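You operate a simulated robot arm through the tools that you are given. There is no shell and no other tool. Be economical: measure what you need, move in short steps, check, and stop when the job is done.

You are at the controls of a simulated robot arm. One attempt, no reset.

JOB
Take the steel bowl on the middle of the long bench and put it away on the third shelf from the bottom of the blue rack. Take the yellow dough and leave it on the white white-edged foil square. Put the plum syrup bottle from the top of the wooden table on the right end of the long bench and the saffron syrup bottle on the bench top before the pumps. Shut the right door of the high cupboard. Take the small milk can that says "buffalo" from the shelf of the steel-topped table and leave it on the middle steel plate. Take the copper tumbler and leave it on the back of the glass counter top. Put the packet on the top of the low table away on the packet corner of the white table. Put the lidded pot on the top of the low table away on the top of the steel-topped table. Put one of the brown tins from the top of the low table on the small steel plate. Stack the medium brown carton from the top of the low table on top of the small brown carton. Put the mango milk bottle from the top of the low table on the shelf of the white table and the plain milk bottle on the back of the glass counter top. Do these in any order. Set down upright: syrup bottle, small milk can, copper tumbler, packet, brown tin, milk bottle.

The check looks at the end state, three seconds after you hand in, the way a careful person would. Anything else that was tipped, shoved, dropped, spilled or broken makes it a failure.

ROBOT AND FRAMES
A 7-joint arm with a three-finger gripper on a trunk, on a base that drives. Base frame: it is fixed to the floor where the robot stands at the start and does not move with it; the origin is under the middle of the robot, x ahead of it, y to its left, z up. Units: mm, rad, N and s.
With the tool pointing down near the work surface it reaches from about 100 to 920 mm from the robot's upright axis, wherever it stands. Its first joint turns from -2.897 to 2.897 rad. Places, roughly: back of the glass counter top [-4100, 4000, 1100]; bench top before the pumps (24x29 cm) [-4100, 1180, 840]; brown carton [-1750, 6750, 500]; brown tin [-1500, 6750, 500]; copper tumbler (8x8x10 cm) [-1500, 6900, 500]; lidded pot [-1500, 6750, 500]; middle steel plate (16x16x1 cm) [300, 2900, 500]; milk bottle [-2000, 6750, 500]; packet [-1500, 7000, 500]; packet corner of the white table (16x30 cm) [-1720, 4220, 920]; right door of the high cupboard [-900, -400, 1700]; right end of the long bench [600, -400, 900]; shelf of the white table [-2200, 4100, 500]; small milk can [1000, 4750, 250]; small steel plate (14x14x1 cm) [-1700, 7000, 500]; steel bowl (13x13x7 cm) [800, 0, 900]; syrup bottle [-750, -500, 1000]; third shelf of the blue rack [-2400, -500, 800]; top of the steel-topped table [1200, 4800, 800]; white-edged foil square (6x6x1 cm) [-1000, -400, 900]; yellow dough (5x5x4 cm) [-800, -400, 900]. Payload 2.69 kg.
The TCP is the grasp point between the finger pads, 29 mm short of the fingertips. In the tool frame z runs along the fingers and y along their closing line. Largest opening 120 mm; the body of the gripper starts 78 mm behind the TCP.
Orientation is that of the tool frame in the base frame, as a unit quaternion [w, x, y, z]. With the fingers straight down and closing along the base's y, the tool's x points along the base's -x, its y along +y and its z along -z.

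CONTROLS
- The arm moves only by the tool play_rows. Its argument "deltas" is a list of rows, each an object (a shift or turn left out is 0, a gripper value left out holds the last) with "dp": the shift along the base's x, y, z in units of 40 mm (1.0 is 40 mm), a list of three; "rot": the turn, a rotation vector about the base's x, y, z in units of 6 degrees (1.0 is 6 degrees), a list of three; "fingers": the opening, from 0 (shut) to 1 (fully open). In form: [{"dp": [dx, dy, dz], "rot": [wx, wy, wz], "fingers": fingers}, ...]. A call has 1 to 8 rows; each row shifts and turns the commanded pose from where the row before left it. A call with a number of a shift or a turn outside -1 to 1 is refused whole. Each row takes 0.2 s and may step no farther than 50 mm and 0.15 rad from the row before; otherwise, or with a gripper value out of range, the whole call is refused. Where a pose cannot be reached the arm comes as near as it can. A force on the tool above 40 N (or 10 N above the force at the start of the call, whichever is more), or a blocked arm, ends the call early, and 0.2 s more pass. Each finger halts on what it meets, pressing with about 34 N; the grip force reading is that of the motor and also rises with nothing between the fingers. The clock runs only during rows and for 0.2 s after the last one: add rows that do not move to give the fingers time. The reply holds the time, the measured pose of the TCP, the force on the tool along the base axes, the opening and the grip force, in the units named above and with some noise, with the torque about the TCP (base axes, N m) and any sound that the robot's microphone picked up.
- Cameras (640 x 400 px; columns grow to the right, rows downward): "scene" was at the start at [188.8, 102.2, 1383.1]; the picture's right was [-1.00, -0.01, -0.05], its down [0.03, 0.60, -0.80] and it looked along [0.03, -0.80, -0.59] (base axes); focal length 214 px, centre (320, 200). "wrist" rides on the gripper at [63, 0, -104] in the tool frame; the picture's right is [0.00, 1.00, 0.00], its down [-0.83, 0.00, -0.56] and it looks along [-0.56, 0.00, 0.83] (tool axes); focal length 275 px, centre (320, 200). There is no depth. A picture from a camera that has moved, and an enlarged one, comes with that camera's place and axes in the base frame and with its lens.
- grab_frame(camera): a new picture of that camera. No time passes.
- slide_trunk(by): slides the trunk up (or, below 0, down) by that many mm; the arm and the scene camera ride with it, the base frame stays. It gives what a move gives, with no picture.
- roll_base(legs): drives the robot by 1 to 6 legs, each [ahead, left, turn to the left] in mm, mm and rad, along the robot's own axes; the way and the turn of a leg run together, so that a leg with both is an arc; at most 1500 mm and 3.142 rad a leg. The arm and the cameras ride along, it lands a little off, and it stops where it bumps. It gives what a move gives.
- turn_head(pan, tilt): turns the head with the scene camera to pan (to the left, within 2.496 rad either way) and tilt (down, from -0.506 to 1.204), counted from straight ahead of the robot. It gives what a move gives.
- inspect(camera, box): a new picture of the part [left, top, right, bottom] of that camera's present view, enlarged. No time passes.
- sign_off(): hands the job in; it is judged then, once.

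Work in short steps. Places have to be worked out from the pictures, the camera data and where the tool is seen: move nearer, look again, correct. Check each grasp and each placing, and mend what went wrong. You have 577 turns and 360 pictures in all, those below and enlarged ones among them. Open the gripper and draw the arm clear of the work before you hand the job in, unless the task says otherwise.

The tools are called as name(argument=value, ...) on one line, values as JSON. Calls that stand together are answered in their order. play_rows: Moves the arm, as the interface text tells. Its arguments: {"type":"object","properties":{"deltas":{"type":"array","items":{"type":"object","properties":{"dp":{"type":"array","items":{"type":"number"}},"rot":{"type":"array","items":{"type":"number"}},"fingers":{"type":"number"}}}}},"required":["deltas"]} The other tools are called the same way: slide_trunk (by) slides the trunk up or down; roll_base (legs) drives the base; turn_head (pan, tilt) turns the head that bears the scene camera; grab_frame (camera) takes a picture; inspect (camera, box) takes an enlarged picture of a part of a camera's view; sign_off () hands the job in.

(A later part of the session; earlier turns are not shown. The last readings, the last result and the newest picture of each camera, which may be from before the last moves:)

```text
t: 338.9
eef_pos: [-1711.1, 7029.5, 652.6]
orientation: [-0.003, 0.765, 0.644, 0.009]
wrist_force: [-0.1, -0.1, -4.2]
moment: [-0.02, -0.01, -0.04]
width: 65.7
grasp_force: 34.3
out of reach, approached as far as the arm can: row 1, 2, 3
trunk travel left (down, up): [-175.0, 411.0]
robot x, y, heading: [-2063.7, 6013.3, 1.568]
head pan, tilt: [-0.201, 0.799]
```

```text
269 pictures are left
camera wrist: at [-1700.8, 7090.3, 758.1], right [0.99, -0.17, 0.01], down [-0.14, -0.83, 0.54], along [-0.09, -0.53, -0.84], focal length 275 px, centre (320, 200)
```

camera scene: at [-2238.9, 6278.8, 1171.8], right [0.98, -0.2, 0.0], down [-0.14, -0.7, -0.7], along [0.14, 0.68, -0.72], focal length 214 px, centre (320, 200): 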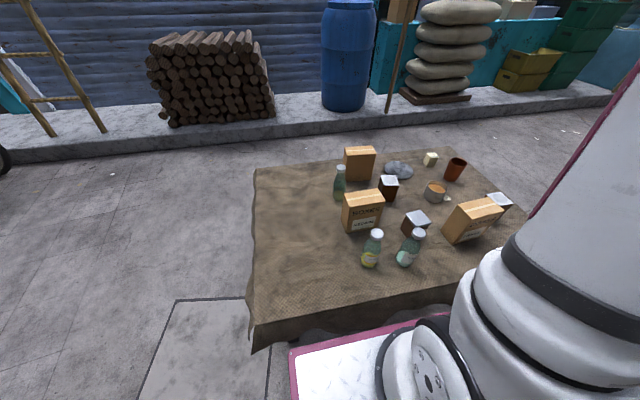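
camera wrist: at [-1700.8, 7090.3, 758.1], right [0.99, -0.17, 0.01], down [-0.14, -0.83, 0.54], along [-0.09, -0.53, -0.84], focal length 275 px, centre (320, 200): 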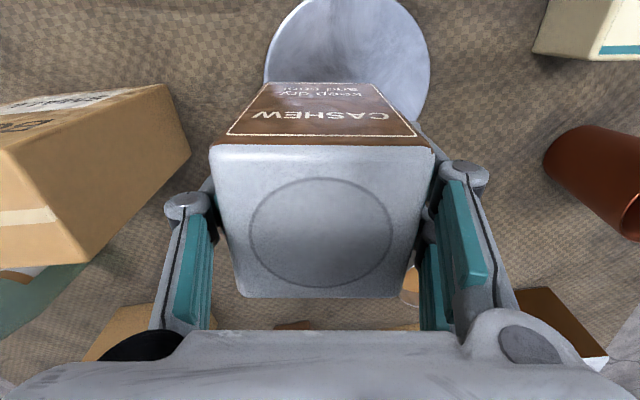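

Plate centre ≈(−1684,7055). Nudge the base forward/right, then fine-position.

roll_base(legs=[[45, -60, 0]])

grab_frame(camera="scene")

```text
t: 339.9
eef_pos: [-1651.8, 7076.6, 652.8]
orientation: [-0.003, 0.765, 0.644, 0.008]
wrist_force: [0.4, 0.8, -4.2]
moment: [0.02, 0.01, 0.02]
width: 65.6
grasp_force: 34.0
trunk travel left (down, up): [-175.0, 411.0]
robot x, y, heading: [-2005.0, 6055.7, 1.573]
head pan, tilt: [-0.201, 0.799]
```

```text
268 pictures are left
camera scene: at [-2178.9, 6427.6, 1171.7], right [0.98, -0.2, 0.0], down [-0.14, -0.7, -0.7], along [0.14, 0.68, -0.72], focal length 214 px, centre (320, 200)
```

scene: 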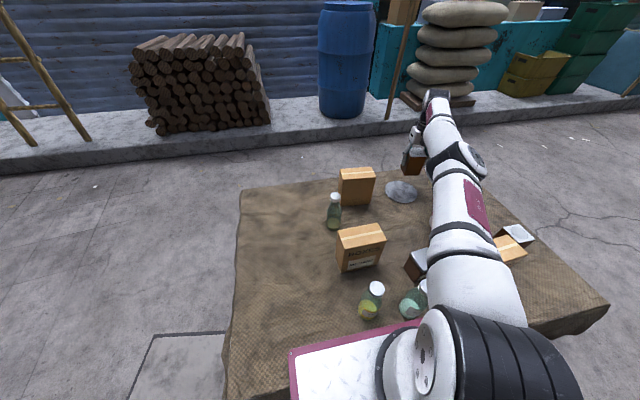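

play_rows(deltas=[{"dp": [-0.4, -0.3, 0]}, {"dp": [-0.4, -0.28, 0]}, {"dp": [0, 0, -0.8]}])

grab_frame(camera="wrist")

```text
t: 340.7
eef_pos: [-1666.9, 7083.5, 620.2]
orientation: [-0.004, 0.765, 0.644, 0.009]
wrist_force: [-0.7, 0.9, -2.9]
moment: [0.02, 0.0, 0.01]
width: 65.8
grasp_force: 33.9
out of reach, approached as far as the arm can: row 1, 2
trunk travel left (down, up): [-175.0, 411.0]
robot x, y, heading: [-2006.5, 6058.1, 1.57]
head pan, tilt: [-0.201, 0.799]
```

```text
267 pictures are left
camera wrist: at [-1658.0, 7144.1, 725.3], right [0.99, -0.17, 0.01], down [-0.14, -0.83, 0.54], along [-0.08, -0.53, -0.84], focal length 275 px, centre (320, 200)
```

wrist: 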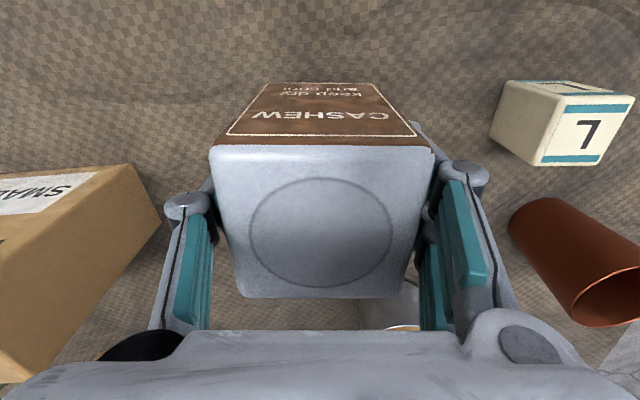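

play_rows(deltas=[{"dp": [-0.2, -0.5, 0]}, {"dp": [-0.2, -0.4, 0]}])

grab_frame(camera="wrist")

```text
t: 341.3
eef_pos: [-1666.6, 7083.2, 619.4]
orientation: [-0.004, 0.765, 0.644, 0.008]
wrist_force: [0.8, 0.3, -4.2]
moment: [-0.01, 0.04, 0.02]
width: 65.8
grasp_force: 34.1
out of reach, approached as far as the arm can: row 1, 2
trunk travel left (down, up): [-175.0, 411.0]
robot x, y, heading: [-2004.8, 6056.1, 1.57]
head pan, tilt: [-0.201, 0.799]
```

```text
266 pictures are left
camera wrist: at [-1658.0, 7144.1, 724.9], right [0.99, -0.17, 0.01], down [-0.14, -0.83, 0.54], along [-0.08, -0.53, -0.84], focal length 275 px, centre (320, 200)
```

wrist: 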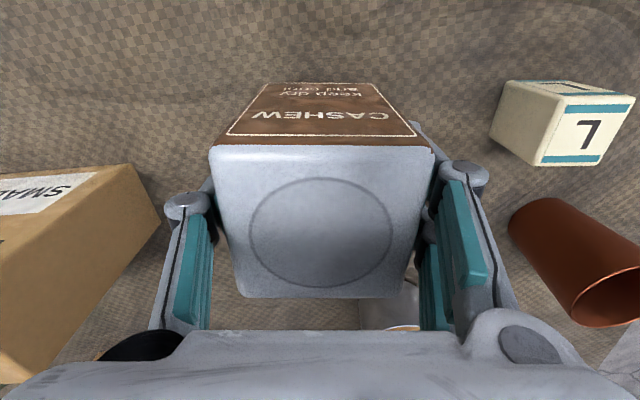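

play_rows(deltas=[{"dp": [-0.5, -0.45, 0]}, {"dp": [-0.5, -0.4, 0]}])

grab_frame(camera="wrist")

```text
t: 341.9
eef_pos: [-1686.4, 7091.7, 622.0]
orientation: [-0.002, 0.765, 0.644, 0.007]
wrist_force: [0.9, 0.0, -3.4]
moment: [0.04, 0.04, 0.0]
width: 65.7
grasp_force: 34.5
out of reach, approached as far as the arm can: row 1, 2
trunk travel left (down, up): [-175.0, 411.0]
robot x, y, heading: [-2003.2, 6057.3, 1.573]
head pan, tilt: [-0.201, 0.799]
```

```text
265 pictures are left
camera wrist: at [-1677.4, 7153.3, 726.4], right [0.99, -0.17, 0.01], down [-0.14, -0.83, 0.54], along [-0.09, -0.54, -0.84], focal length 275 px, centre (320, 200)
```

wrist: 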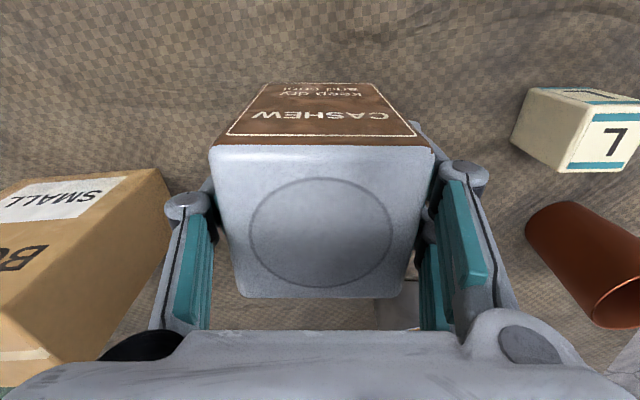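

play_rows(deltas=[{"dp": [0, -0.6, 0]}, {"dp": [0, -0.6, 0]}])

```text
t: 342.5
eef_pos: [-1669.0, 7082.1, 618.0]
orientation: [-0.003, 0.764, 0.645, 0.008]
wrist_force: [-0.6, 1.1, -3.1]
moment: [-0.01, -0.03, -0.02]
width: 65.6
grasp_force: 34.0
out of reach, approached as far as the arm can: row 1, 2
trunk travel left (down, up): [-175.0, 411.0]
robot x, y, heading: [-2002.8, 6060.9, 1.573]
head pan, tilt: [-0.201, 0.799]
```

play_rows(deltas=[{"dp": [-0.5, -0.5, 0]}, {"dp": [-0.5, -0.5, 0]}, {"dp": [-0.3, -0.3, 0]}])

```text
t: 343.3
eef_pos: [-1682.0, 7090.5, 617.0]
orientation: [-0.003, 0.764, 0.645, 0.008]
wrist_force: [-0.1, 0.4, -3.4]
moment: [-0.02, 0.0, 0.01]
width: 65.9
grasp_force: 34.5
out of reach, approached as far as the arm can: row 1, 2, 3
trunk travel left (down, up): [-175.0, 411.0]
robot x, y, heading: [-2004.1, 6057.2, 1.569]
head pan, tilt: [-0.201, 0.799]
```

play_rows(deltas=[{"dp": [0, -0.9, 0]}, {"dp": [0, -0.9, 0]}])

```text
t: 343.9
eef_pos: [-1651.6, 7076.5, 613.0]
orientation: [-0.003, 0.764, 0.645, 0.007]
wrist_force: [-0.1, 0.3, -3.2]
moment: [-0.03, -0.02, 0.01]
width: 65.6
grasp_force: 33.9
out of reach, approached as far as the arm can: row 1, 2
trunk travel left (down, up): [-175.0, 411.0]
robot x, y, heading: [-2006.6, 6056.7, 1.573]
head pan, tilt: [-0.201, 0.799]
```

The arm is stuck stretched; I use the base to bring the TCP over the plate and the trunk to lower.

roll_base(legs=[[-22, 32, 0]])

grab_frame(camera="wrist")

```text
t: 344.8
eef_pos: [-1683.6, 7052.1, 613.8]
orientation: [-0.002, 0.764, 0.645, 0.007]
wrist_force: [-0.7, 0.3, -3.9]
moment: [-0.02, -0.02, 0.02]
width: 65.4
grasp_force: 34.1
trunk travel left (down, up): [-175.0, 411.0]
robot x, y, heading: [-2034.8, 6037.8, 1.572]
head pan, tilt: [-0.201, 0.799]
```

```text
264 pictures are left
camera wrist: at [-1674.9, 7113.1, 718.3], right [0.99, -0.16, 0.0], down [-0.14, -0.83, 0.54], along [-0.09, -0.54, -0.84], focal length 275 px, centre (320, 200)
```

wrist: 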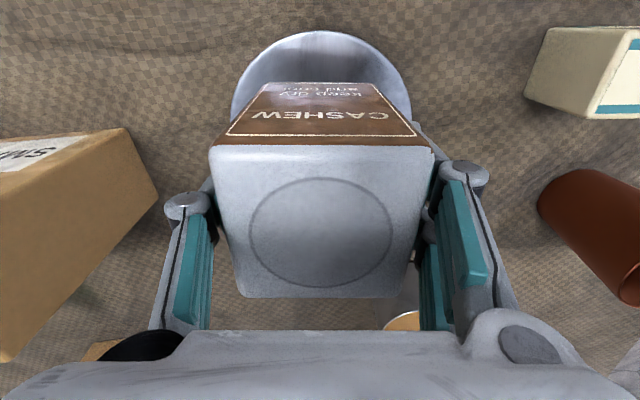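

roll_base(legs=[[-14, 0, 0]])

slide_trunk(by=-30)

slide_trunk(by=-5)

```text
t: 345.5
eef_pos: [-1682.3, 7037.5, 613.4]
orientation: [-0.003, 0.765, 0.644, 0.007]
wrist_force: [0.5, 0.6, -3.5]
moment: [0.01, 0.02, 0.01]
width: 65.8
grasp_force: 33.7
trunk travel left (down, up): [-175.0, 411.0]
robot x, y, heading: [-2036.0, 6021.4, 1.569]
head pan, tilt: [-0.201, 0.799]
```

```text
t: 346.3
eef_pos: [-1682.6, 7040.2, 583.7]
orientation: [-0.002, 0.765, 0.644, 0.005]
wrist_force: [0.6, 0.2, -3.1]
moment: [-0.04, 0.02, 0.01]
width: 65.7
grasp_force: 34.4
trunk travel left (down, up): [-145.0, 441.0]
robot x, y, heading: [-2035.5, 6021.0, 1.573]
head pan, tilt: [-0.201, 0.799]
```

```text
t: 346.8
eef_pos: [-1682.2, 7040.9, 578.3]
orientation: [-0.002, 0.765, 0.644, 0.006]
wrist_force: [0.3, 0.1, -2.3]
moment: [0.01, 0.01, 0.02]
width: 65.9
grasp_force: 33.7
trunk travel left (down, up): [-140.0, 446.0]
robot x, y, heading: [-2039.3, 6017.4, 1.569]
head pan, tilt: [-0.201, 0.799]
```

slide_trunk(by=-4)

slide_trunk(by=-3)

```text
t: 347.3
eef_pos: [-1681.6, 7041.6, 574.3]
orientation: [-0.002, 0.765, 0.644, 0.005]
wrist_force: [0.2, 0.9, -3.0]
moment: [0.13, -0.07, 0.01]
width: 65.7
grasp_force: 33.7
trunk travel left (down, up): [-136.0, 450.0]
robot x, y, heading: [-2035.9, 6019.5, 1.575]
head pan, tilt: [-0.201, 0.799]
```

```text
t: 347.9
eef_pos: [-1683.6, 7042.0, 573.0]
orientation: [-0.003, 0.765, 0.644, 0.006]
wrist_force: [-1.4, -4.0, 16.2]
moment: [0.34, -0.2, 0.06]
width: 65.8
grasp_force: 33.5
trunk travel left (down, up): [-133.0, 453.0]
robot x, y, heading: [-2037.1, 6022.3, 1.571]
head pan, tilt: [-0.201, 0.799]
```

Contact on the plate. Release, then raise with the trunk.

play_rows(deltas=[{"fingers": 0.75}, {}, {}])

slide_trunk(by=130)

grab_frame(camera="wrist")

```text
t: 348.6
eef_pos: [-1681.6, 7041.0, 570.9]
orientation: [-0.002, 0.765, 0.645, 0.004]
wrist_force: [0.6, 0.7, 0.5]
moment: [0.01, 0.01, 0.02]
width: 89.9
grasp_force: 0.0
trunk travel left (down, up): [-133.0, 453.0]
robot x, y, heading: [-2037.5, 6020.8, 1.574]
head pan, tilt: [-0.201, 0.799]
```

```text
t: 350.2
eef_pos: [-1683.1, 7015.8, 700.6]
orientation: [-0.001, 0.765, 0.644, 0.004]
wrist_force: [0.6, 0.5, -0.1]
moment: [-0.02, 0.0, 0.01]
width: 89.9
grasp_force: 0.0
trunk travel left (down, up): [-263.0, 323.0]
robot x, y, heading: [-2035.2, 6024.0, 1.567]
head pan, tilt: [-0.201, 0.799]
```

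```text
263 pictures are left
camera wrist: at [-1673.2, 7078.0, 805.7], right [0.99, -0.17, 0.0], down [-0.14, -0.82, 0.55], along [-0.09, -0.54, -0.84], focal length 275 px, centre (320, 200)
```

wrist: 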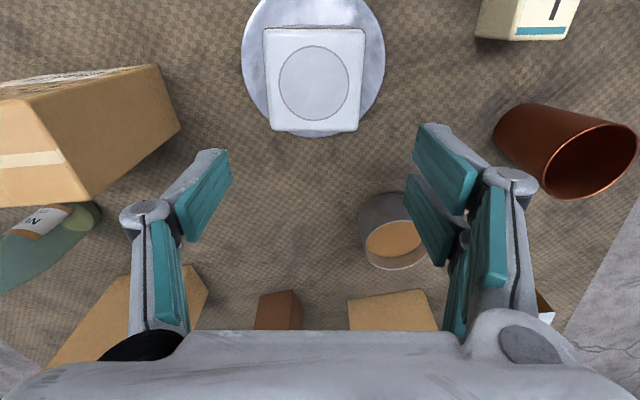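

Tin stands on the plate. Next the medium carton: raise, retract toward it, and turn the gripper to close along y.

play_rows(deltas=[{"dp": [0, -0.5, 0.5]}, {"dp": [0, -0.8, 0.5]}, {"dp": [0, -0.8, 0.5]}, {"dp": [0, -0.8, 0.5]}, {"dp": [0, -0.8, 0.2]}, {"dp": [0, -0.8, 0]}])

```text
t: 351.6
eef_pos: [-1682.5, 6836.5, 788.7]
orientation: [-0.002, 0.764, 0.645, 0.004]
wrist_force: [-0.5, 0.2, -0.9]
moment: [-0.05, -0.01, 0.02]
width: 89.9
grasp_force: 0.0
trunk travel left (down, up): [-263.0, 323.0]
robot x, y, heading: [-2042.6, 6021.0, 1.571]
head pan, tilt: [-0.201, 0.799]
```

play_rows(deltas=[{"dp": [-0.4, -0.1, 0.2], "rot": [0, 0, -0.8]}, {"dp": [-0.4, -0.1, 0.2], "rot": [0, 0, -0.8]}, {"dp": [-0.4, -0.1, 0.2], "rot": [0, 0, -0.8]}, {"dp": [-0.4, -0.1, 0.2], "rot": [0, 0, -0.8]}, {"dp": [-0.4, -0.1, 0.2], "rot": [0, 0, -0.8]}, {"dp": [-0.4, -0.1, 0.2], "rot": [0, 0, -0.8]}, {"dp": [-0.4, -0.1, 0.2], "rot": [0, 0, -0.8]}, {"dp": [-0.4, -0.1, 0.2], "rot": [0, 0, -0.8]}])

play_rows(deltas=[{"dp": [-0.4, -0.1, 0], "rot": [0, 0, -0.8]}, {"dp": [-0.4, -0.1, 0], "rot": [0, 0, -0.8]}, {"dp": [-0.4, -0.1, 0], "rot": [0, 0, -0.8]}, {"dp": [-0.4, -0.1, 0], "rot": [0, 0, -0.8]}, {"dp": [-0.4, -0.1, 0], "rot": [0, 0, -0.8]}, {"dp": [-0.4, -0.1, 0], "rot": [0, 0, -0.8]}, {"dp": [-0.4, -0.1, 0], "rot": [0, 0, -0.8]}, {"dp": [-0.4, -0.1, 0], "rot": [0, 0, -0.8]}])

grab_frame(camera="wrist")

```text
t: 353.4
eef_pos: [-1810.6, 6802.5, 854.0]
orientation: [0.001, 0.934, 0.356, 0.005]
wrist_force: [0.4, -0.1, -0.6]
moment: [-0.03, -0.01, 0.0]
width: 90.0
grasp_force: 0.1
trunk travel left (down, up): [-263.0, 323.0]
robot x, y, heading: [-2034.1, 6020.5, 1.575]
head pan, tilt: [-0.201, 0.799]
```

```text
t: 355.2
eef_pos: [-1937.7, 6774.5, 855.3]
orientation: [0.001, 1.0, 0.029, 0.005]
wrist_force: [-0.7, -0.4, -0.5]
moment: [-0.02, 0.01, -0.02]
width: 89.7
grasp_force: 0.0
trunk travel left (down, up): [-263.0, 323.0]
robot x, y, heading: [-2035.2, 6020.8, 1.572]
head pan, tilt: [-0.201, 0.799]
```

```text
262 pictures are left
camera wrist: at [-1876.3, 6777.8, 959.5], right [0.06, -1.0, 0.0], down [-0.84, -0.05, 0.55], along [-0.55, -0.04, -0.84], focal length 275 px, centre (320, 200)
```

wrist: 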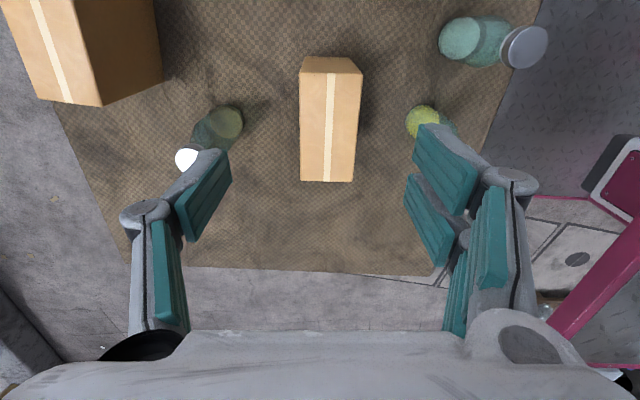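

Medium carton centre ≈(−1989,6759), top ≈642, depth 70. Open wide, move above and descend.

play_rows(deltas=[{"dp": [-0.6, -0.2, 0], "fingers": 0.95}, {"dp": [-0.65, -0.15, -0.3]}, {"dp": [0, 0, -0.8]}, {"dp": [0, 0, -0.8]}, {"dp": [0, 0, -0.8]}])

grab_frame(camera="wrist")

```text
t: 356.4
eef_pos: [-1989.9, 6762.1, 744.8]
orientation: [0.002, 1.0, 0.03, 0.006]
wrist_force: [-0.9, -0.2, 0.0]
moment: [0.01, -0.02, 0.01]
width: 113.8
grasp_force: 0.1
trunk travel left (down, up): [-263.0, 323.0]
robot x, y, heading: [-2039.3, 6026.8, 1.572]
head pan, tilt: [-0.201, 0.799]
```

```text
261 pictures are left
camera wrist: at [-1927.9, 6765.5, 848.8], right [0.06, -1.0, 0.0], down [-0.84, -0.05, 0.55], along [-0.55, -0.04, -0.84], focal length 275 px, centre (320, 200)
```

wrist: 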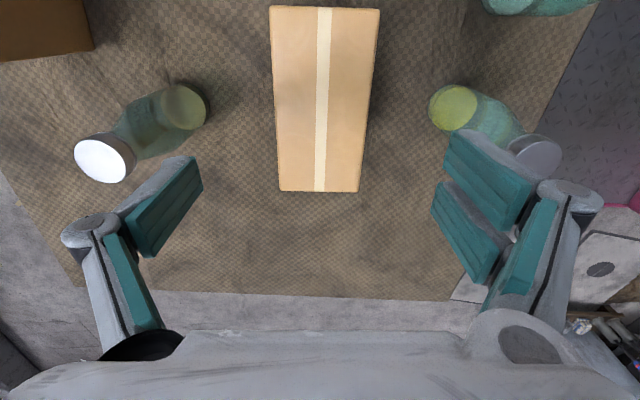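

play_rows(deltas=[{"dp": [0, -0.05, -0.8]}, {"dp": [0, 0, -0.8]}, {"dp": [0, 0, -0.8]}, {"dp": [0, 0, -0.8]}, {"dp": [0, 0, -0.5]}, {"fingers": 0.5}, {"fingers": 0}, {}])

grab_frame(camera="wrist")

```text
t: 358.2
eef_pos: [-1988.8, 6757.8, 597.5]
orientation: [0.001, 1.0, 0.029, 0.006]
wrist_force: [-1.9, 4.4, 7.5]
moment: [0.1, -0.06, 0.03]
width: 72.0
grasp_force: 34.0
trunk travel left (down, up): [-263.0, 323.0]
robot x, y, heading: [-2039.9, 6021.3, 1.572]
head pan, tilt: [-0.201, 0.799]
```

```text
260 pictures are left
camera wrist: at [-1926.8, 6762.6, 701.4], right [0.06, -1.0, 0.0], down [-0.83, -0.05, 0.55], along [-0.55, -0.04, -0.84], focal length 275 px, centre (320, 200)
```

wrist: 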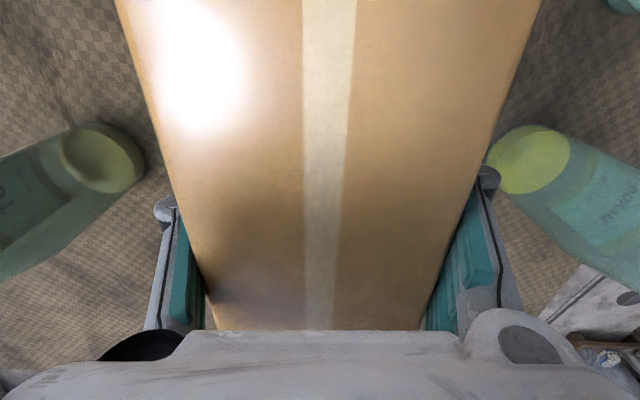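

play_rows(deltas=[{"dp": [0, 0, 0.4]}, {"dp": [0, 0, 0.8]}, {"dp": [0, 0, 0.9]}, {"dp": [0, 0, 0.9]}, {"dp": [0, 0, 0.9]}, {"dp": [0, 0, 0.9]}, {"dp": [0, 0, 0.9]}, {"dp": [0, 0, 0.4]}])

grab_frame(camera="wrist")

inspect(camera="scene", box=[300, 80, 460, 280])

```text
t: 360.0
eef_pos: [-1989.0, 6758.5, 841.3]
orientation: [0.002, 1.0, 0.031, 0.005]
wrist_force: [-0.5, -0.7, -4.2]
moment: [0.0, -0.01, 0.03]
width: 71.4
grasp_force: 34.3
trunk travel left (down, up): [-263.0, 323.0]
robot x, y, heading: [-2036.6, 6020.8, 1.573]
head pan, tilt: [-0.201, 0.799]
```

```text
259 pictures are left
camera wrist: at [-1926.7, 6762.3, 945.8], right [0.06, -1.0, 0.0], down [-0.83, -0.05, 0.55], along [-0.55, -0.04, -0.84], focal length 275 px, centre (320, 200)
```

wrist: 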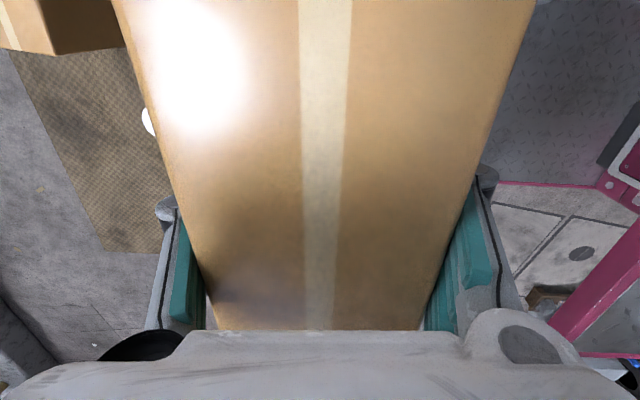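

```text
2.00 times, centred on (380, 180) of scene
camera zoom: at [-2210.6, 6369.1, 1259.8], right [0.98, -0.2, 0.0], down [-0.14, -0.7, -0.7], along [0.14, 0.68, -0.72], focal length 429 px, centre (200, 240)
```

zoom: 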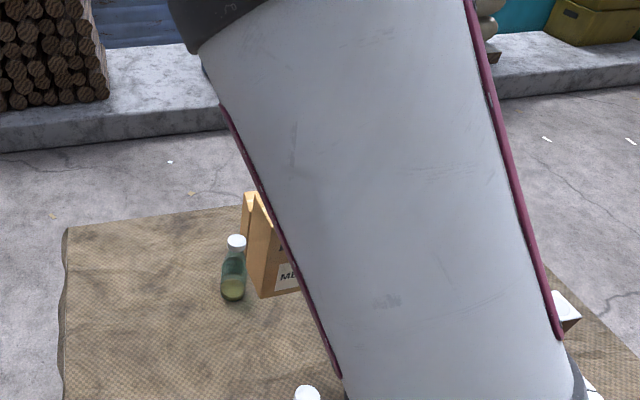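

Small carton: centre ≈(−1901,7042), top ≈645, yaw ≈ −3°. Drive 50 mm closer and carry the medium carton above it.

roll_base(legs=[[50, 0, 0]])

play_rows(deltas=[{"dp": [0.5, 0.7, 0], "rot": [0, 0, -0.3]}, {"dp": [0.5, 0.7, 0], "rot": [0, 0, -0.3]}, {"dp": [0.4, 0.8, 0], "rot": [0, 0, -0.4]}, {"dp": [0.4, 0.8, 0]}, {"dp": [0.4, 0.8, 0]}, {"dp": [0, 0.8, 0]}, {"dp": [0, 0.8, 0]}])

grab_frame(camera="wrist")

grab_frame(camera="scene")

```text
t: 361.0
eef_pos: [-1988.5, 6810.0, 842.1]
orientation: [0.001, 1.0, 0.03, 0.005]
wrist_force: [0.6, 0.0, -4.6]
moment: [-0.01, 0.0, 0.01]
width: 70.6
grasp_force: 33.9
trunk travel left (down, up): [-263.0, 323.0]
robot x, y, heading: [-2034.1, 6076.3, 1.568]
head pan, tilt: [-0.201, 0.799]
```

```text
t: 362.6
eef_pos: [-1899.7, 7025.4, 840.9]
orientation: [0.002, 1.0, -0.022, 0.005]
wrist_force: [-0.4, 0.2, -3.5]
moment: [0.01, -0.02, 0.01]
width: 70.9
grasp_force: 34.1
trunk travel left (down, up): [-263.0, 323.0]
robot x, y, heading: [-2037.0, 6072.1, 1.575]
head pan, tilt: [-0.201, 0.799]
```

```text
257 pictures are left
camera wrist: at [-1838.7, 7023.3, 946.1], right [-0.04, -1.0, 0.0], down [-0.84, 0.03, 0.55], along [-0.55, 0.02, -0.84], focal length 275 px, centre (320, 200)
```

wrist: 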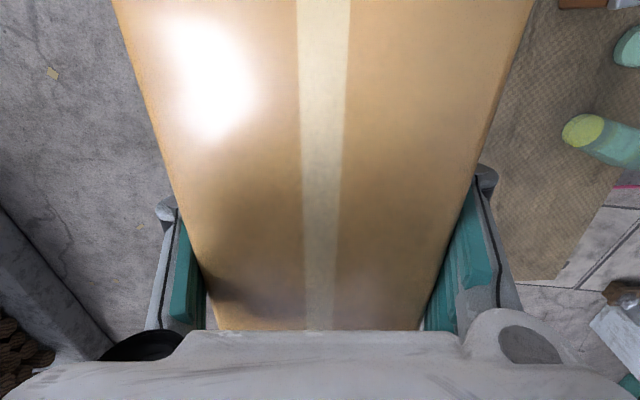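

```text
256 pictures are left
camera scene: at [-2210.8, 6420.7, 1259.9], right [0.98, -0.2, 0.0], down [-0.14, -0.7, -0.7], along [0.14, 0.68, -0.72], focal length 214 px, centre (320, 200)
```

scene: 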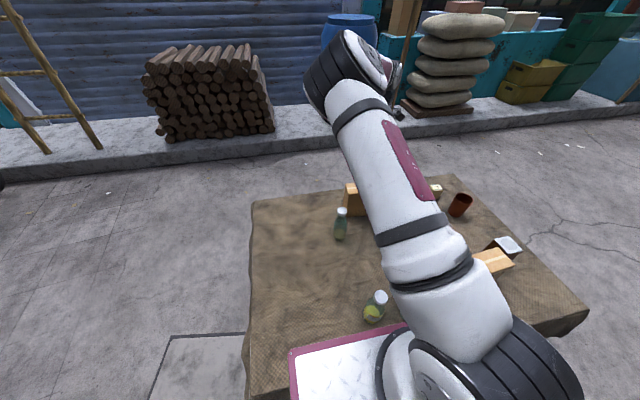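

play_rows(deltas=[{"dp": [0, 0.42, -0.8]}, {"dp": [0, 0, -0.5]}])

inspect(camera="scene", box=[325, 150, 405, 220])

```text
t: 363.2
eef_pos: [-1901.5, 7041.6, 787.7]
orientation: [0.001, 1.0, -0.023, 0.005]
wrist_force: [0.1, -0.1, -4.0]
moment: [0.0, -0.01, 0.01]
width: 70.6
grasp_force: 33.7
trunk travel left (down, up): [-263.0, 323.0]
robot x, y, heading: [-2036.4, 6075.2, 1.573]
head pan, tilt: [-0.201, 0.799]
```

```text
5.71 times, centred on (365, 185) of scene
camera zoom: at [-2210.8, 6420.8, 1259.9], right [0.98, -0.2, 0.0], down [-0.14, -0.7, -0.7], along [0.14, 0.68, -0.72], focal length 1226 px, centre (63, 286)
```

zoom: 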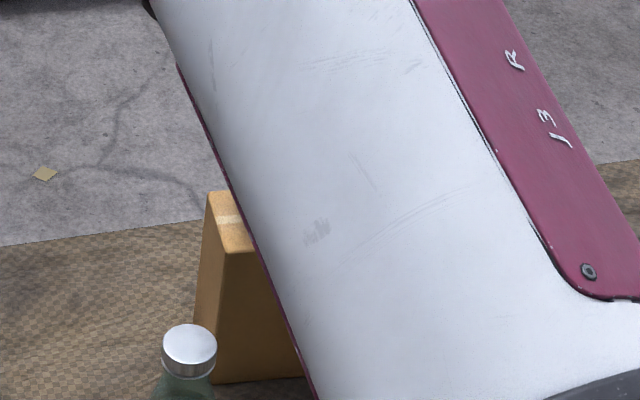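

Small carton confirmed (centre ≈(−1905,7046)). Lower gently.

play_rows(deltas=[{"dp": [-0.08, 0.1, -0.4]}, {"dp": [0, 0, -0.3]}, {"dp": [0, 0, -0.2]}])

play_rows(deltas=[{"dp": [0, 0, -0.1]}, {"dp": [0, 0, -0.1]}])

```text
t: 364.0
eef_pos: [-1905.0, 7046.1, 753.0]
orientation: [0.002, 1.0, -0.022, 0.004]
wrist_force: [-0.7, -0.5, -5.4]
moment: [0.0, 0.01, 0.03]
width: 70.9
grasp_force: 34.0
trunk travel left (down, up): [-263.0, 323.0]
robot x, y, heading: [-2039.7, 6075.8, 1.575]
head pan, tilt: [-0.201, 0.799]
```

```text
t: 364.6
eef_pos: [-1903.9, 7047.4, 747.4]
orientation: [0.001, 1.0, -0.022, 0.005]
wrist_force: [-1.1, -3.9, 7.4]
moment: [-0.67, -0.16, -0.11]
width: 70.8
grasp_force: 34.0
trunk travel left (down, up): [-263.0, 323.0]
robot x, y, heading: [-2038.4, 6073.0, 1.572]
head pan, tilt: [-0.201, 0.799]
```

play_rows(deltas=[{"fingers": 0.95}, {}, {}, {"dp": [0, 0, 0.5]}, {"dp": [0, 0, 0.8]}, {"dp": [0, 0, 0.8]}, {"dp": [0, 0, 0.8]}, {"dp": [0, 0, 0.5]}])

grab_frame(camera="wrist")

```text
t: 366.4
eef_pos: [-1905.6, 7045.7, 883.7]
orientation: [0.001, 1.0, -0.023, 0.005]
wrist_force: [-0.5, 0.6, -0.9]
moment: [-0.07, -0.01, -0.01]
width: 114.1
grasp_force: 0.2
trunk travel left (down, up): [-263.0, 323.0]
robot x, y, heading: [-2036.1, 6072.9, 1.572]
head pan, tilt: [-0.201, 0.799]
```

```text
254 pictures are left
camera wrist: at [-1843.6, 7043.8, 988.0], right [-0.04, -1.0, 0.0], down [-0.84, 0.04, 0.55], along [-0.55, 0.02, -0.84], focal length 275 px, centre (320, 200)
```

wrist: 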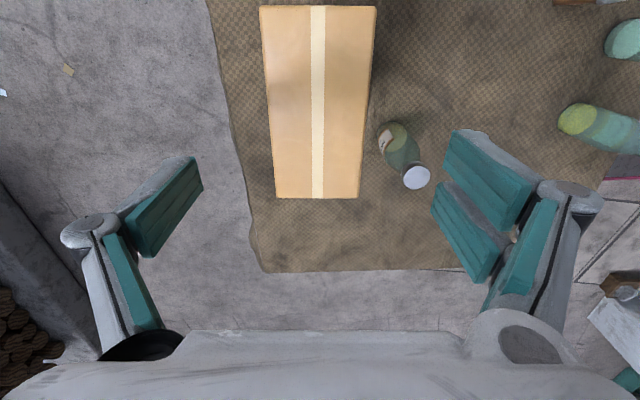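

play_rows(deltas=[{"dp": [0.6, -0.7, 0.1]}, {"dp": [0.6, -0.7, 0.1]}, {"dp": [0.6, -0.7, 0.1]}, {"dp": [0.6, -0.7, 0]}, {"dp": [0.6, -0.7, 0]}, {"dp": [0.6, -0.7, 0]}, {"dp": [0.6, -0.7, 0]}, {"dp": [0.6, -0.7, 0]}])

grab_frame(camera="scene")

```text
t: 368.2
eef_pos: [-1713.2, 6818.4, 893.1]
orientation: [0.002, 1.0, -0.021, 0.005]
wrist_force: [-0.6, 0.4, -0.7]
moment: [-0.04, -0.04, 0.01]
width: 113.9
grasp_force: 0.0
trunk travel left (down, up): [-263.0, 323.0]
robot x, y, heading: [-2036.3, 6073.2, 1.572]
head pan, tilt: [-0.201, 0.799]
```

```text
253 pictures are left
camera scene: at [-2211.2, 6420.8, 1259.8], right [0.98, -0.2, 0.0], down [-0.14, -0.7, -0.7], along [0.14, 0.68, -0.72], focal length 214 px, centre (320, 200)
```

scene: 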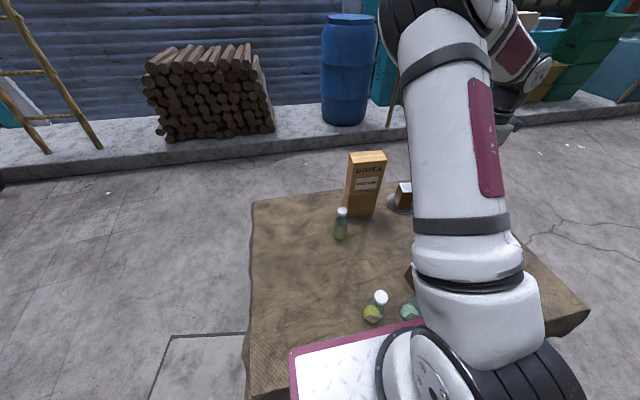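

Stack is good. Before carrying, I look at the possible eastern route behind/right of me.

turn_head(pan=-2.4, tilt=0.2)

grab_frame(camera="scene")

turn_head(pan=2.4, tilt=0.2)

grab_frame(camera="scene")

```text
t: 370.2
eef_pos: [-1712.8, 6820.2, 894.0]
orientation: [0.002, 1.0, -0.022, 0.006]
wrist_force: [0.1, -0.1, -0.3]
moment: [-0.03, -0.01, 0.0]
width: 114.3
grasp_force: 0.0
trunk travel left (down, up): [-263.0, 323.0]
robot x, y, heading: [-2038.7, 6073.9, 1.577]
head pan, tilt: [-2.4, 0.201]
```

```text
252 pictures are left
camera scene: at [-2163.7, 6273.1, 1313.5], right [-0.74, -0.68, 0.0], down [-0.14, 0.15, -0.98], along [0.66, -0.72, -0.2], focal length 214 px, centre (320, 200)
```

scene: 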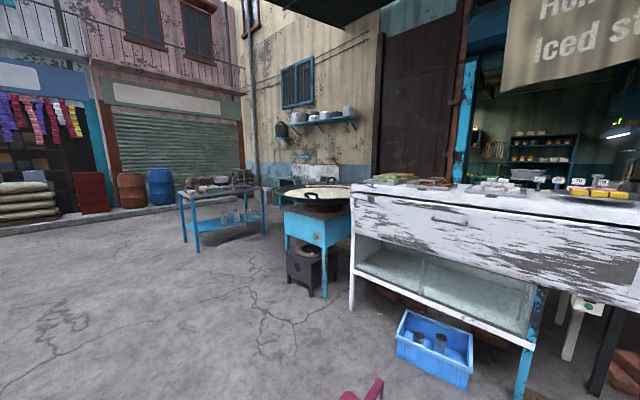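

```text
t: 374.0
eef_pos: [-1711.6, 6819.5, 894.6]
orientation: [0.001, 1.0, -0.022, 0.005]
wrist_force: [-0.6, 1.0, 0.4]
moment: [-0.01, -0.03, 0.03]
width: 114.1
grasp_force: 0.1
trunk travel left (down, up): [-263.0, 323.0]
robot x, y, heading: [-2033.1, 6076.4, 1.573]
head pan, tilt: [2.4, 0.201]
```

```text
251 pictures are left
camera scene: at [-2289.7, 6272.9, 1313.5], right [-0.74, 0.67, 0.0], down [0.13, 0.15, -0.98], along [-0.66, -0.72, -0.2], focal length 214 px, centre (320, 200)
```

scene: 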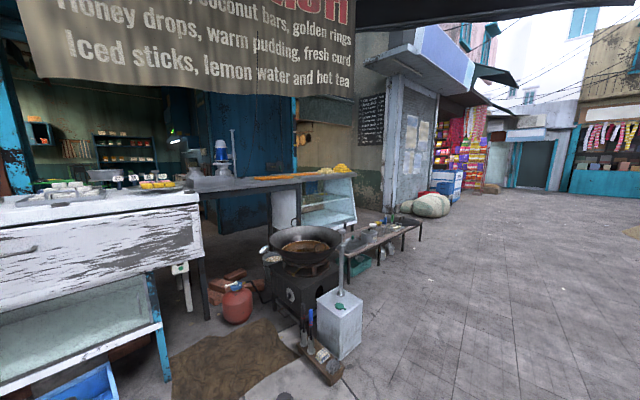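

The white table and counter work is on the vendor side (corridor). First take the pot east. Move above the pot and look.

play_rows(deltas=[{"dp": [0.7, 0.1, -0.5]}, {"dp": [0.7, 0.1, -0.5]}, {"dp": [0.7, 0.1, -0.5]}, {"dp": [0.4, 0, -0.5]}])

grab_frame(camera="wrist")

```text
t: 375.0
eef_pos: [-1613.0, 6832.5, 814.7]
orientation: [0.002, 1.0, -0.022, 0.005]
wrist_force: [-0.5, -0.2, 0.4]
moment: [0.02, 0.0, 0.01]
width: 114.0
grasp_force: 0.1
trunk travel left (down, up): [-263.0, 323.0]
robot x, y, heading: [-2034.9, 6070.6, 1.574]
head pan, tilt: [2.4, 0.201]
```

```text
250 pictures are left
camera wrist: at [-1551.5, 6830.2, 919.7], right [-0.04, -1.0, 0.0], down [-0.84, 0.03, 0.55], along [-0.55, 0.02, -0.84], focal length 275 px, centre (320, 200)
```

wrist: 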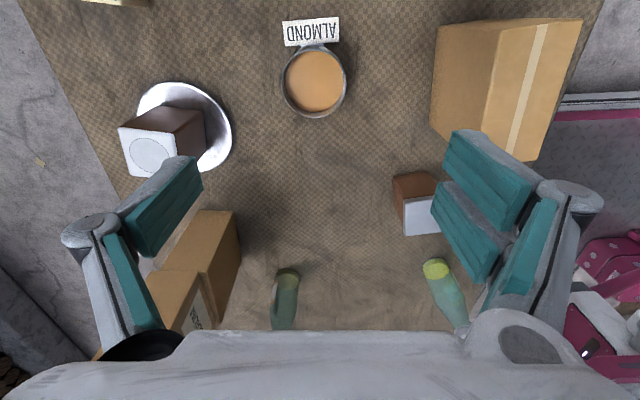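

Pot centre ≈(−1616,6841), Ø≈81, tag on the +x side. Centre and descend.

play_rows(deltas=[{"dp": [-0.08, 0.2, -0.8]}, {"dp": [0, 0, -0.9]}, {"dp": [0, 0, -0.9]}, {"dp": [0, 0, -0.9]}])

grab_frame(camera="wrist")

```text
t: 376.0
eef_pos: [-1613.8, 6842.0, 669.8]
orientation: [0.001, 1.0, -0.022, 0.005]
wrist_force: [0.3, 0.7, 0.3]
moment: [-0.02, 0.03, -0.05]
width: 113.9
grasp_force: 0.1
trunk travel left (down, up): [-263.0, 323.0]
robot x, y, heading: [-2036.2, 6072.5, 1.57]
head pan, tilt: [2.4, 0.201]
```

```text
249 pictures are left
camera wrist: at [-1553.0, 6840.0, 775.7], right [-0.04, -1.0, 0.0], down [-0.84, 0.03, 0.55], along [-0.55, 0.02, -0.84], focal length 275 px, centre (320, 200)
```

wrist: 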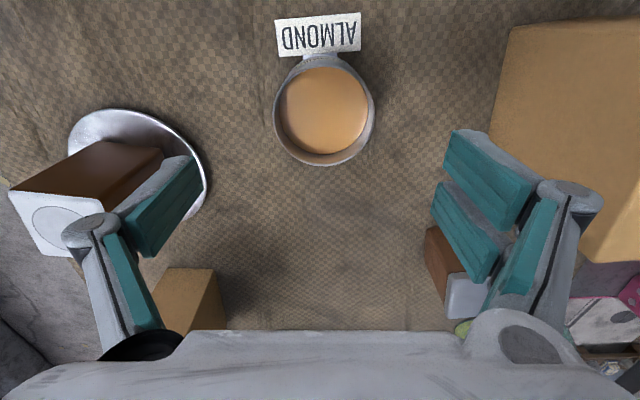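

play_rows(deltas=[{"dp": [0.0, 0, -0.8]}, {"dp": [0, 0, -0.8]}, {"dp": [0, 0, -0.8]}, {"dp": [0, 0, -0.7]}, {"fingers": 0.5}, {"fingers": 0.3}, {"fingers": 0}, {}])

grab_frame(camera="wrist")

```text
t: 377.8
eef_pos: [-1615.7, 6840.2, 548.3]
orientation: [0.001, 1.0, -0.022, 0.006]
wrist_force: [1.8, 1.4, 3.1]
moment: [0.32, -0.1, -0.06]
width: 80.9
grasp_force: 33.8
trunk travel left (down, up): [-263.0, 323.0]
robot x, y, heading: [-2033.2, 6076.7, 1.572]
head pan, tilt: [2.4, 0.201]
```

```text
248 pictures are left
camera wrist: at [-1554.8, 6838.5, 651.8], right [-0.04, -1.0, 0.0], down [-0.84, 0.03, 0.55], along [-0.55, 0.02, -0.84], focal length 275 px, centre (320, 200)
```

wrist: 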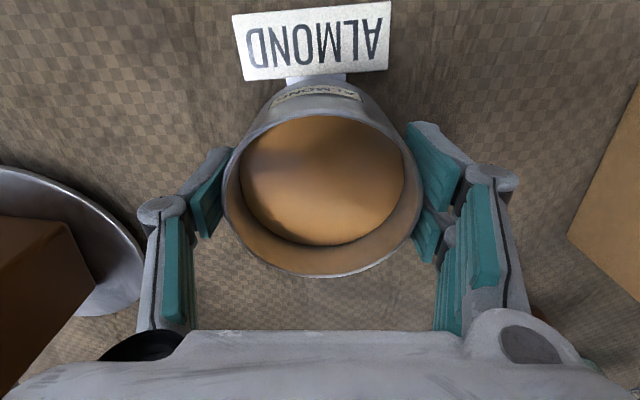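

Pot gripped (81 mm). Lift slowly and check it stays level.

play_rows(deltas=[{"dp": [0, 0, 0.3]}, {"dp": [0, 0, 0.6]}, {"dp": [0, 0, 0.7]}, {"dp": [0, 0, 0.7]}, {"dp": [0, 0, 0.7]}, {"dp": [0, 0, 0.7]}, {"dp": [0, 0, 0.7]}, {"dp": [0, 0, 0.7]}])

grab_frame(camera="wrist")

```text
t: 379.6
eef_pos: [-1614.0, 6840.7, 756.4]
orientation: [0.003, 1.0, -0.022, 0.004]
wrist_force: [-0.3, 0.9, -3.1]
moment: [0.01, 0.02, 0.0]
width: 81.0
grasp_force: 34.1
trunk travel left (down, up): [-263.0, 323.0]
robot x, y, heading: [-2037.9, 6074.3, 1.57]
head pan, tilt: [2.4, 0.201]
```

```text
247 pictures are left
camera wrist: at [-1552.8, 6839.5, 859.4], right [-0.04, -1.0, 0.0], down [-0.84, 0.04, 0.55], along [-0.55, 0.02, -0.84], focal length 275 px, centre (320, 200)
```

wrist: 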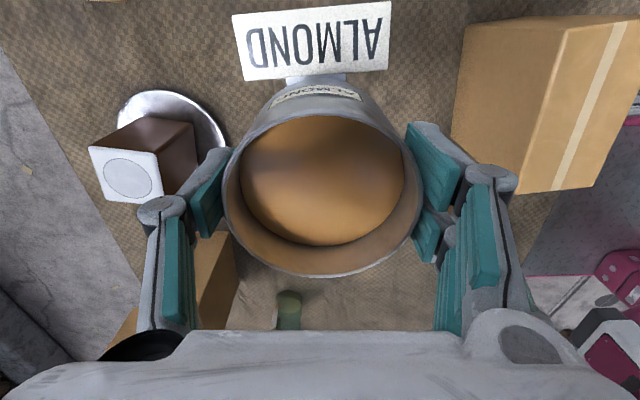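

Pot level. Raise the trunk, back away, and drive east toward the steel-topped table.

slide_trunk(by=200)

roll_base(legs=[[-250, 0, 0], [0, 0, -1.57], [1500, 0, 0]])

turn_head(pan=-0.2, tilt=0.4)

grab_frame(camera="scene")

```text
t: 381.8
eef_pos: [-1615.0, 6842.8, 952.1]
orientation: [0.002, 1.0, -0.022, 0.004]
wrist_force: [-0.4, -0.1, -3.1]
moment: [-0.01, 0.02, -0.02]
width: 81.0
grasp_force: 33.7
trunk travel left (down, up): [-463.0, 123.0]
robot x, y, heading: [-2036.3, 6072.1, 1.573]
head pan, tilt: [2.4, 0.201]
```

```text
t: 394.6
eef_pos: [269.9, 5472.5, 952.5]
orientation: [0.005, 0.709, -0.705, 0.003]
wrist_force: [-0.8, 0.1, -3.3]
moment: [0.01, 0.01, -0.01]
width: 80.9
grasp_force: 34.4
trunk travel left (down, up): [-463.0, 123.0]
robot x, y, heading: [-521.4, 5854.4, 0.052]
head pan, tilt: [2.4, 0.201]
```

```text
t: 396.9
eef_pos: [270.6, 5473.2, 953.0]
orientation: [0.005, 0.709, -0.705, 0.003]
wrist_force: [0.4, -1.0, -3.3]
moment: [-0.01, 0.02, -0.01]
width: 81.0
grasp_force: 33.5
trunk travel left (down, up): [-463.0, 123.0]
robot x, y, heading: [-520.5, 5853.8, 0.048]
head pan, tilt: [-0.201, 0.4]
```

```text
246 pictures are left
camera scene: at [-279.7, 6037.9, 1494.5], right [-0.15, -0.99, 0.0], down [-0.38, 0.06, -0.92], along [0.91, -0.14, -0.39], focal length 214 px, centre (320, 200)
```

scene: 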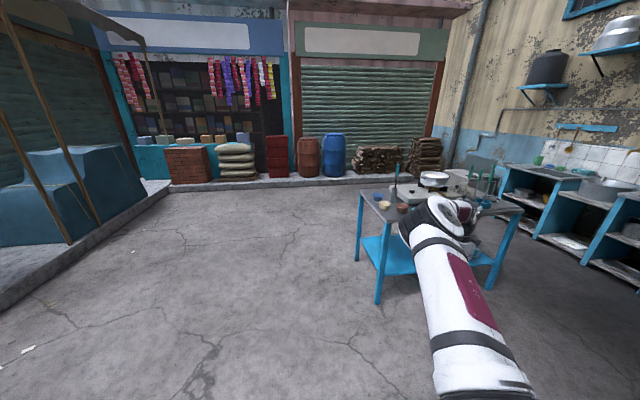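

turn_head(pan=-1.2, tilt=0.4)

grab_frame(camera="scene")

```text
t: 398.2
eef_pos: [269.5, 5473.3, 953.4]
orientation: [0.004, 0.709, -0.706, 0.002]
wrist_force: [-0.3, -0.1, -3.3]
moment: [-0.01, 0.01, 0.0]
width: 80.5
grasp_force: 34.1
trunk travel left (down, up): [-463.0, 123.0]
robot x, y, heading: [-523.5, 5851.3, 0.052]
head pan, tilt: [-1.201, 0.4]
```

```text
245 pictures are left
camera scene: at [-333.4, 5967.1, 1494.5], right [-0.91, -0.41, 0.0], down [-0.16, 0.35, -0.92], along [0.38, -0.84, -0.39], focal length 214 px, centre (320, 200)
```

scene: 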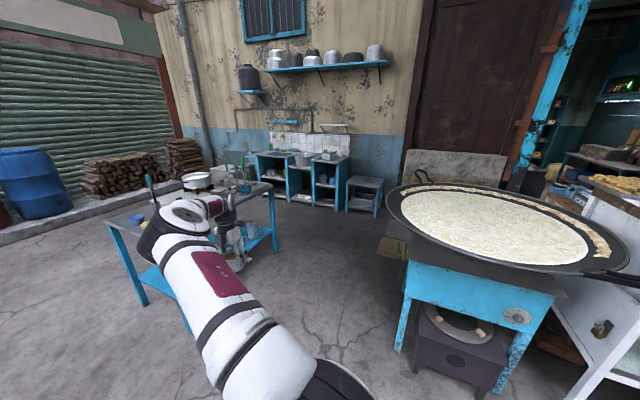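

play_rows(deltas=[{"dp": [-0.7, 0.5, 0.4]}, {"dp": [-0.7, 0.5, 0.4]}, {"dp": [-0.7, 0.5, 0.4]}, {"dp": [-0.7, 0.5, 0.4]}, {"dp": [-0.7, 0.5, 0.4]}, {"dp": [-0.7, 0.5, 0.4]}, {"dp": [-0.7, 0.5, 0.2]}, {"dp": [-0.7, 0.5, 0.2]}])

roll_base(legs=[[850, 0, -0.05], [0, -900, 0]])

turn_head(pan=0.0, tilt=0.6)

grab_frame(camera="scene")

```text
t: 400.0
eef_pos: [43.8, 5633.0, 1067.3]
orientation: [0.004, 0.709, -0.705, 0.004]
wrist_force: [1.3, -0.1, -3.6]
moment: [0.05, 0.03, -0.01]
width: 80.9
grasp_force: 33.6
trunk travel left (down, up): [-463.0, 123.0]
robot x, y, heading: [-519.5, 5855.7, 0.053]
head pan, tilt: [-1.201, 0.4]
```

```text
t: 409.0
eef_pos: [906.1, 4716.9, 1067.2]
orientation: [-0.004, -0.69, 0.724, -0.003]
wrist_force: [0.2, 0.0, -2.7]
moment: [-0.01, -0.01, 0.0]
width: 80.8
grasp_force: 33.7
trunk travel left (down, up): [-463.0, 123.0]
robot x, y, heading: [354.6, 4967.6, -0.001]
head pan, tilt: [-1.201, 0.4]
```

```text
t: 410.4
eef_pos: [905.5, 4715.3, 1066.9]
orientation: [-0.005, -0.69, 0.724, -0.002]
wrist_force: [0.2, 0.4, -3.3]
moment: [0.03, 0.0, 0.04]
width: 81.1
grasp_force: 33.8
trunk travel left (down, up): [-463.0, 123.0]
robot x, y, heading: [353.8, 4964.8, -0.004]
head pan, tilt: [0.0, 0.6]
```

```text
244 pictures are left
camera scene: at [600.5, 5156.2, 1476.3], right [0.0, -1.0, 0.0], down [-0.56, 0.0, -0.83], along [0.83, 0.0, -0.56], focal length 214 px, centre (320, 200)
```

scene: 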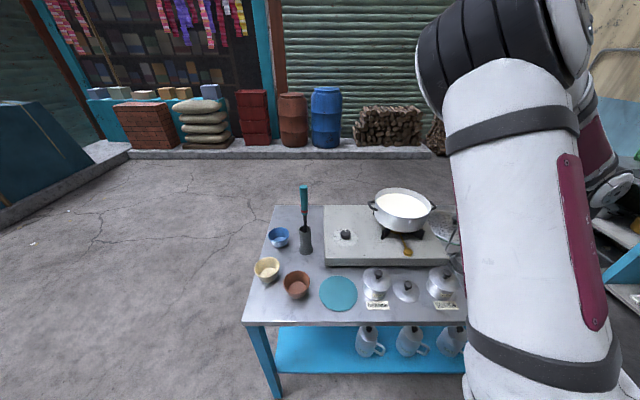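

inspect(camera="scene", box=[350, 255, 470, 325])

inspect(camera="scene", box=[340, 320, 470, 390])

```text
5.33 times, centred on (410, 290) of scene
camera zoom: at [600.5, 5156.2, 1476.3], right [0.0, -1.0, 0.0], down [-0.56, 0.0, -0.83], along [0.83, 0.0, -0.56], focal length 1144 px, centre (-160, -280)
```

zoom: 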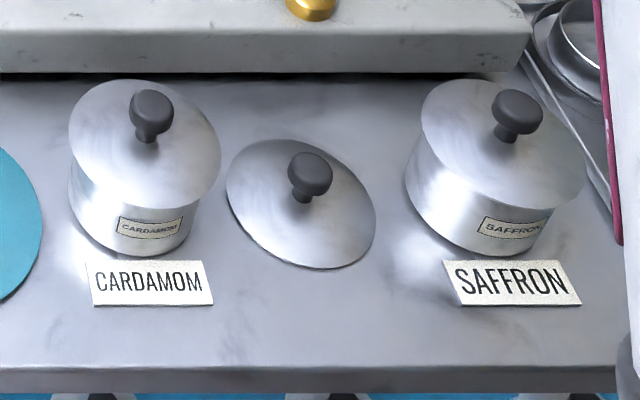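

```text
4.92 times, centred on (405, 355) of scene
camera zoom: at [600.5, 5156.2, 1476.3], right [0.0, -1.0, 0.0], down [-0.56, 0.0, -0.83], along [0.83, 0.0, -0.56], focal length 1056 px, centre (-98, -563)
```

zoom: 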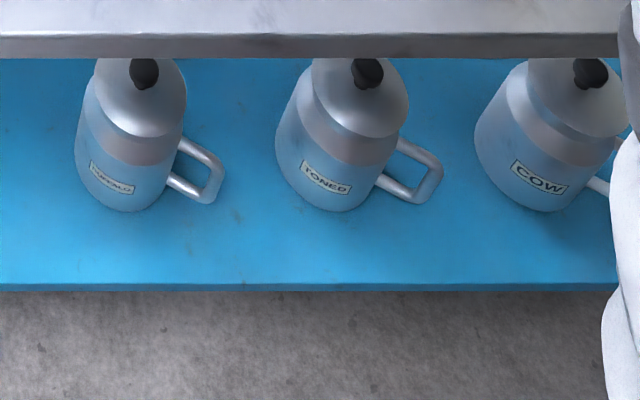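

grab_frame(camera="wrist")

```text
241 pictures are left
camera wrist: at [903.4, 4654.6, 1171.5], right [-1.0, 0.04, 0.0], down [0.04, 0.84, 0.55], along [0.02, 0.55, -0.84], focal length 275 px, centre (320, 200)
```

wrist: 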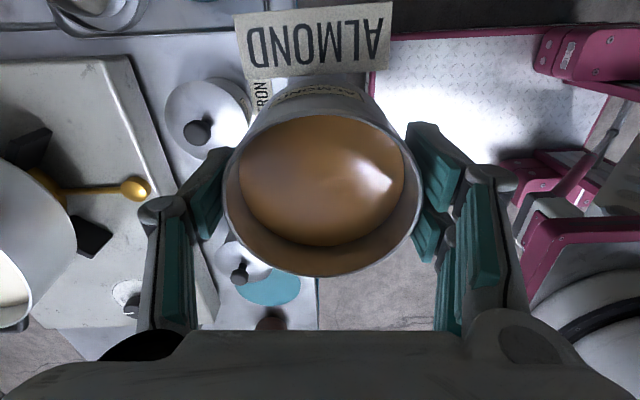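

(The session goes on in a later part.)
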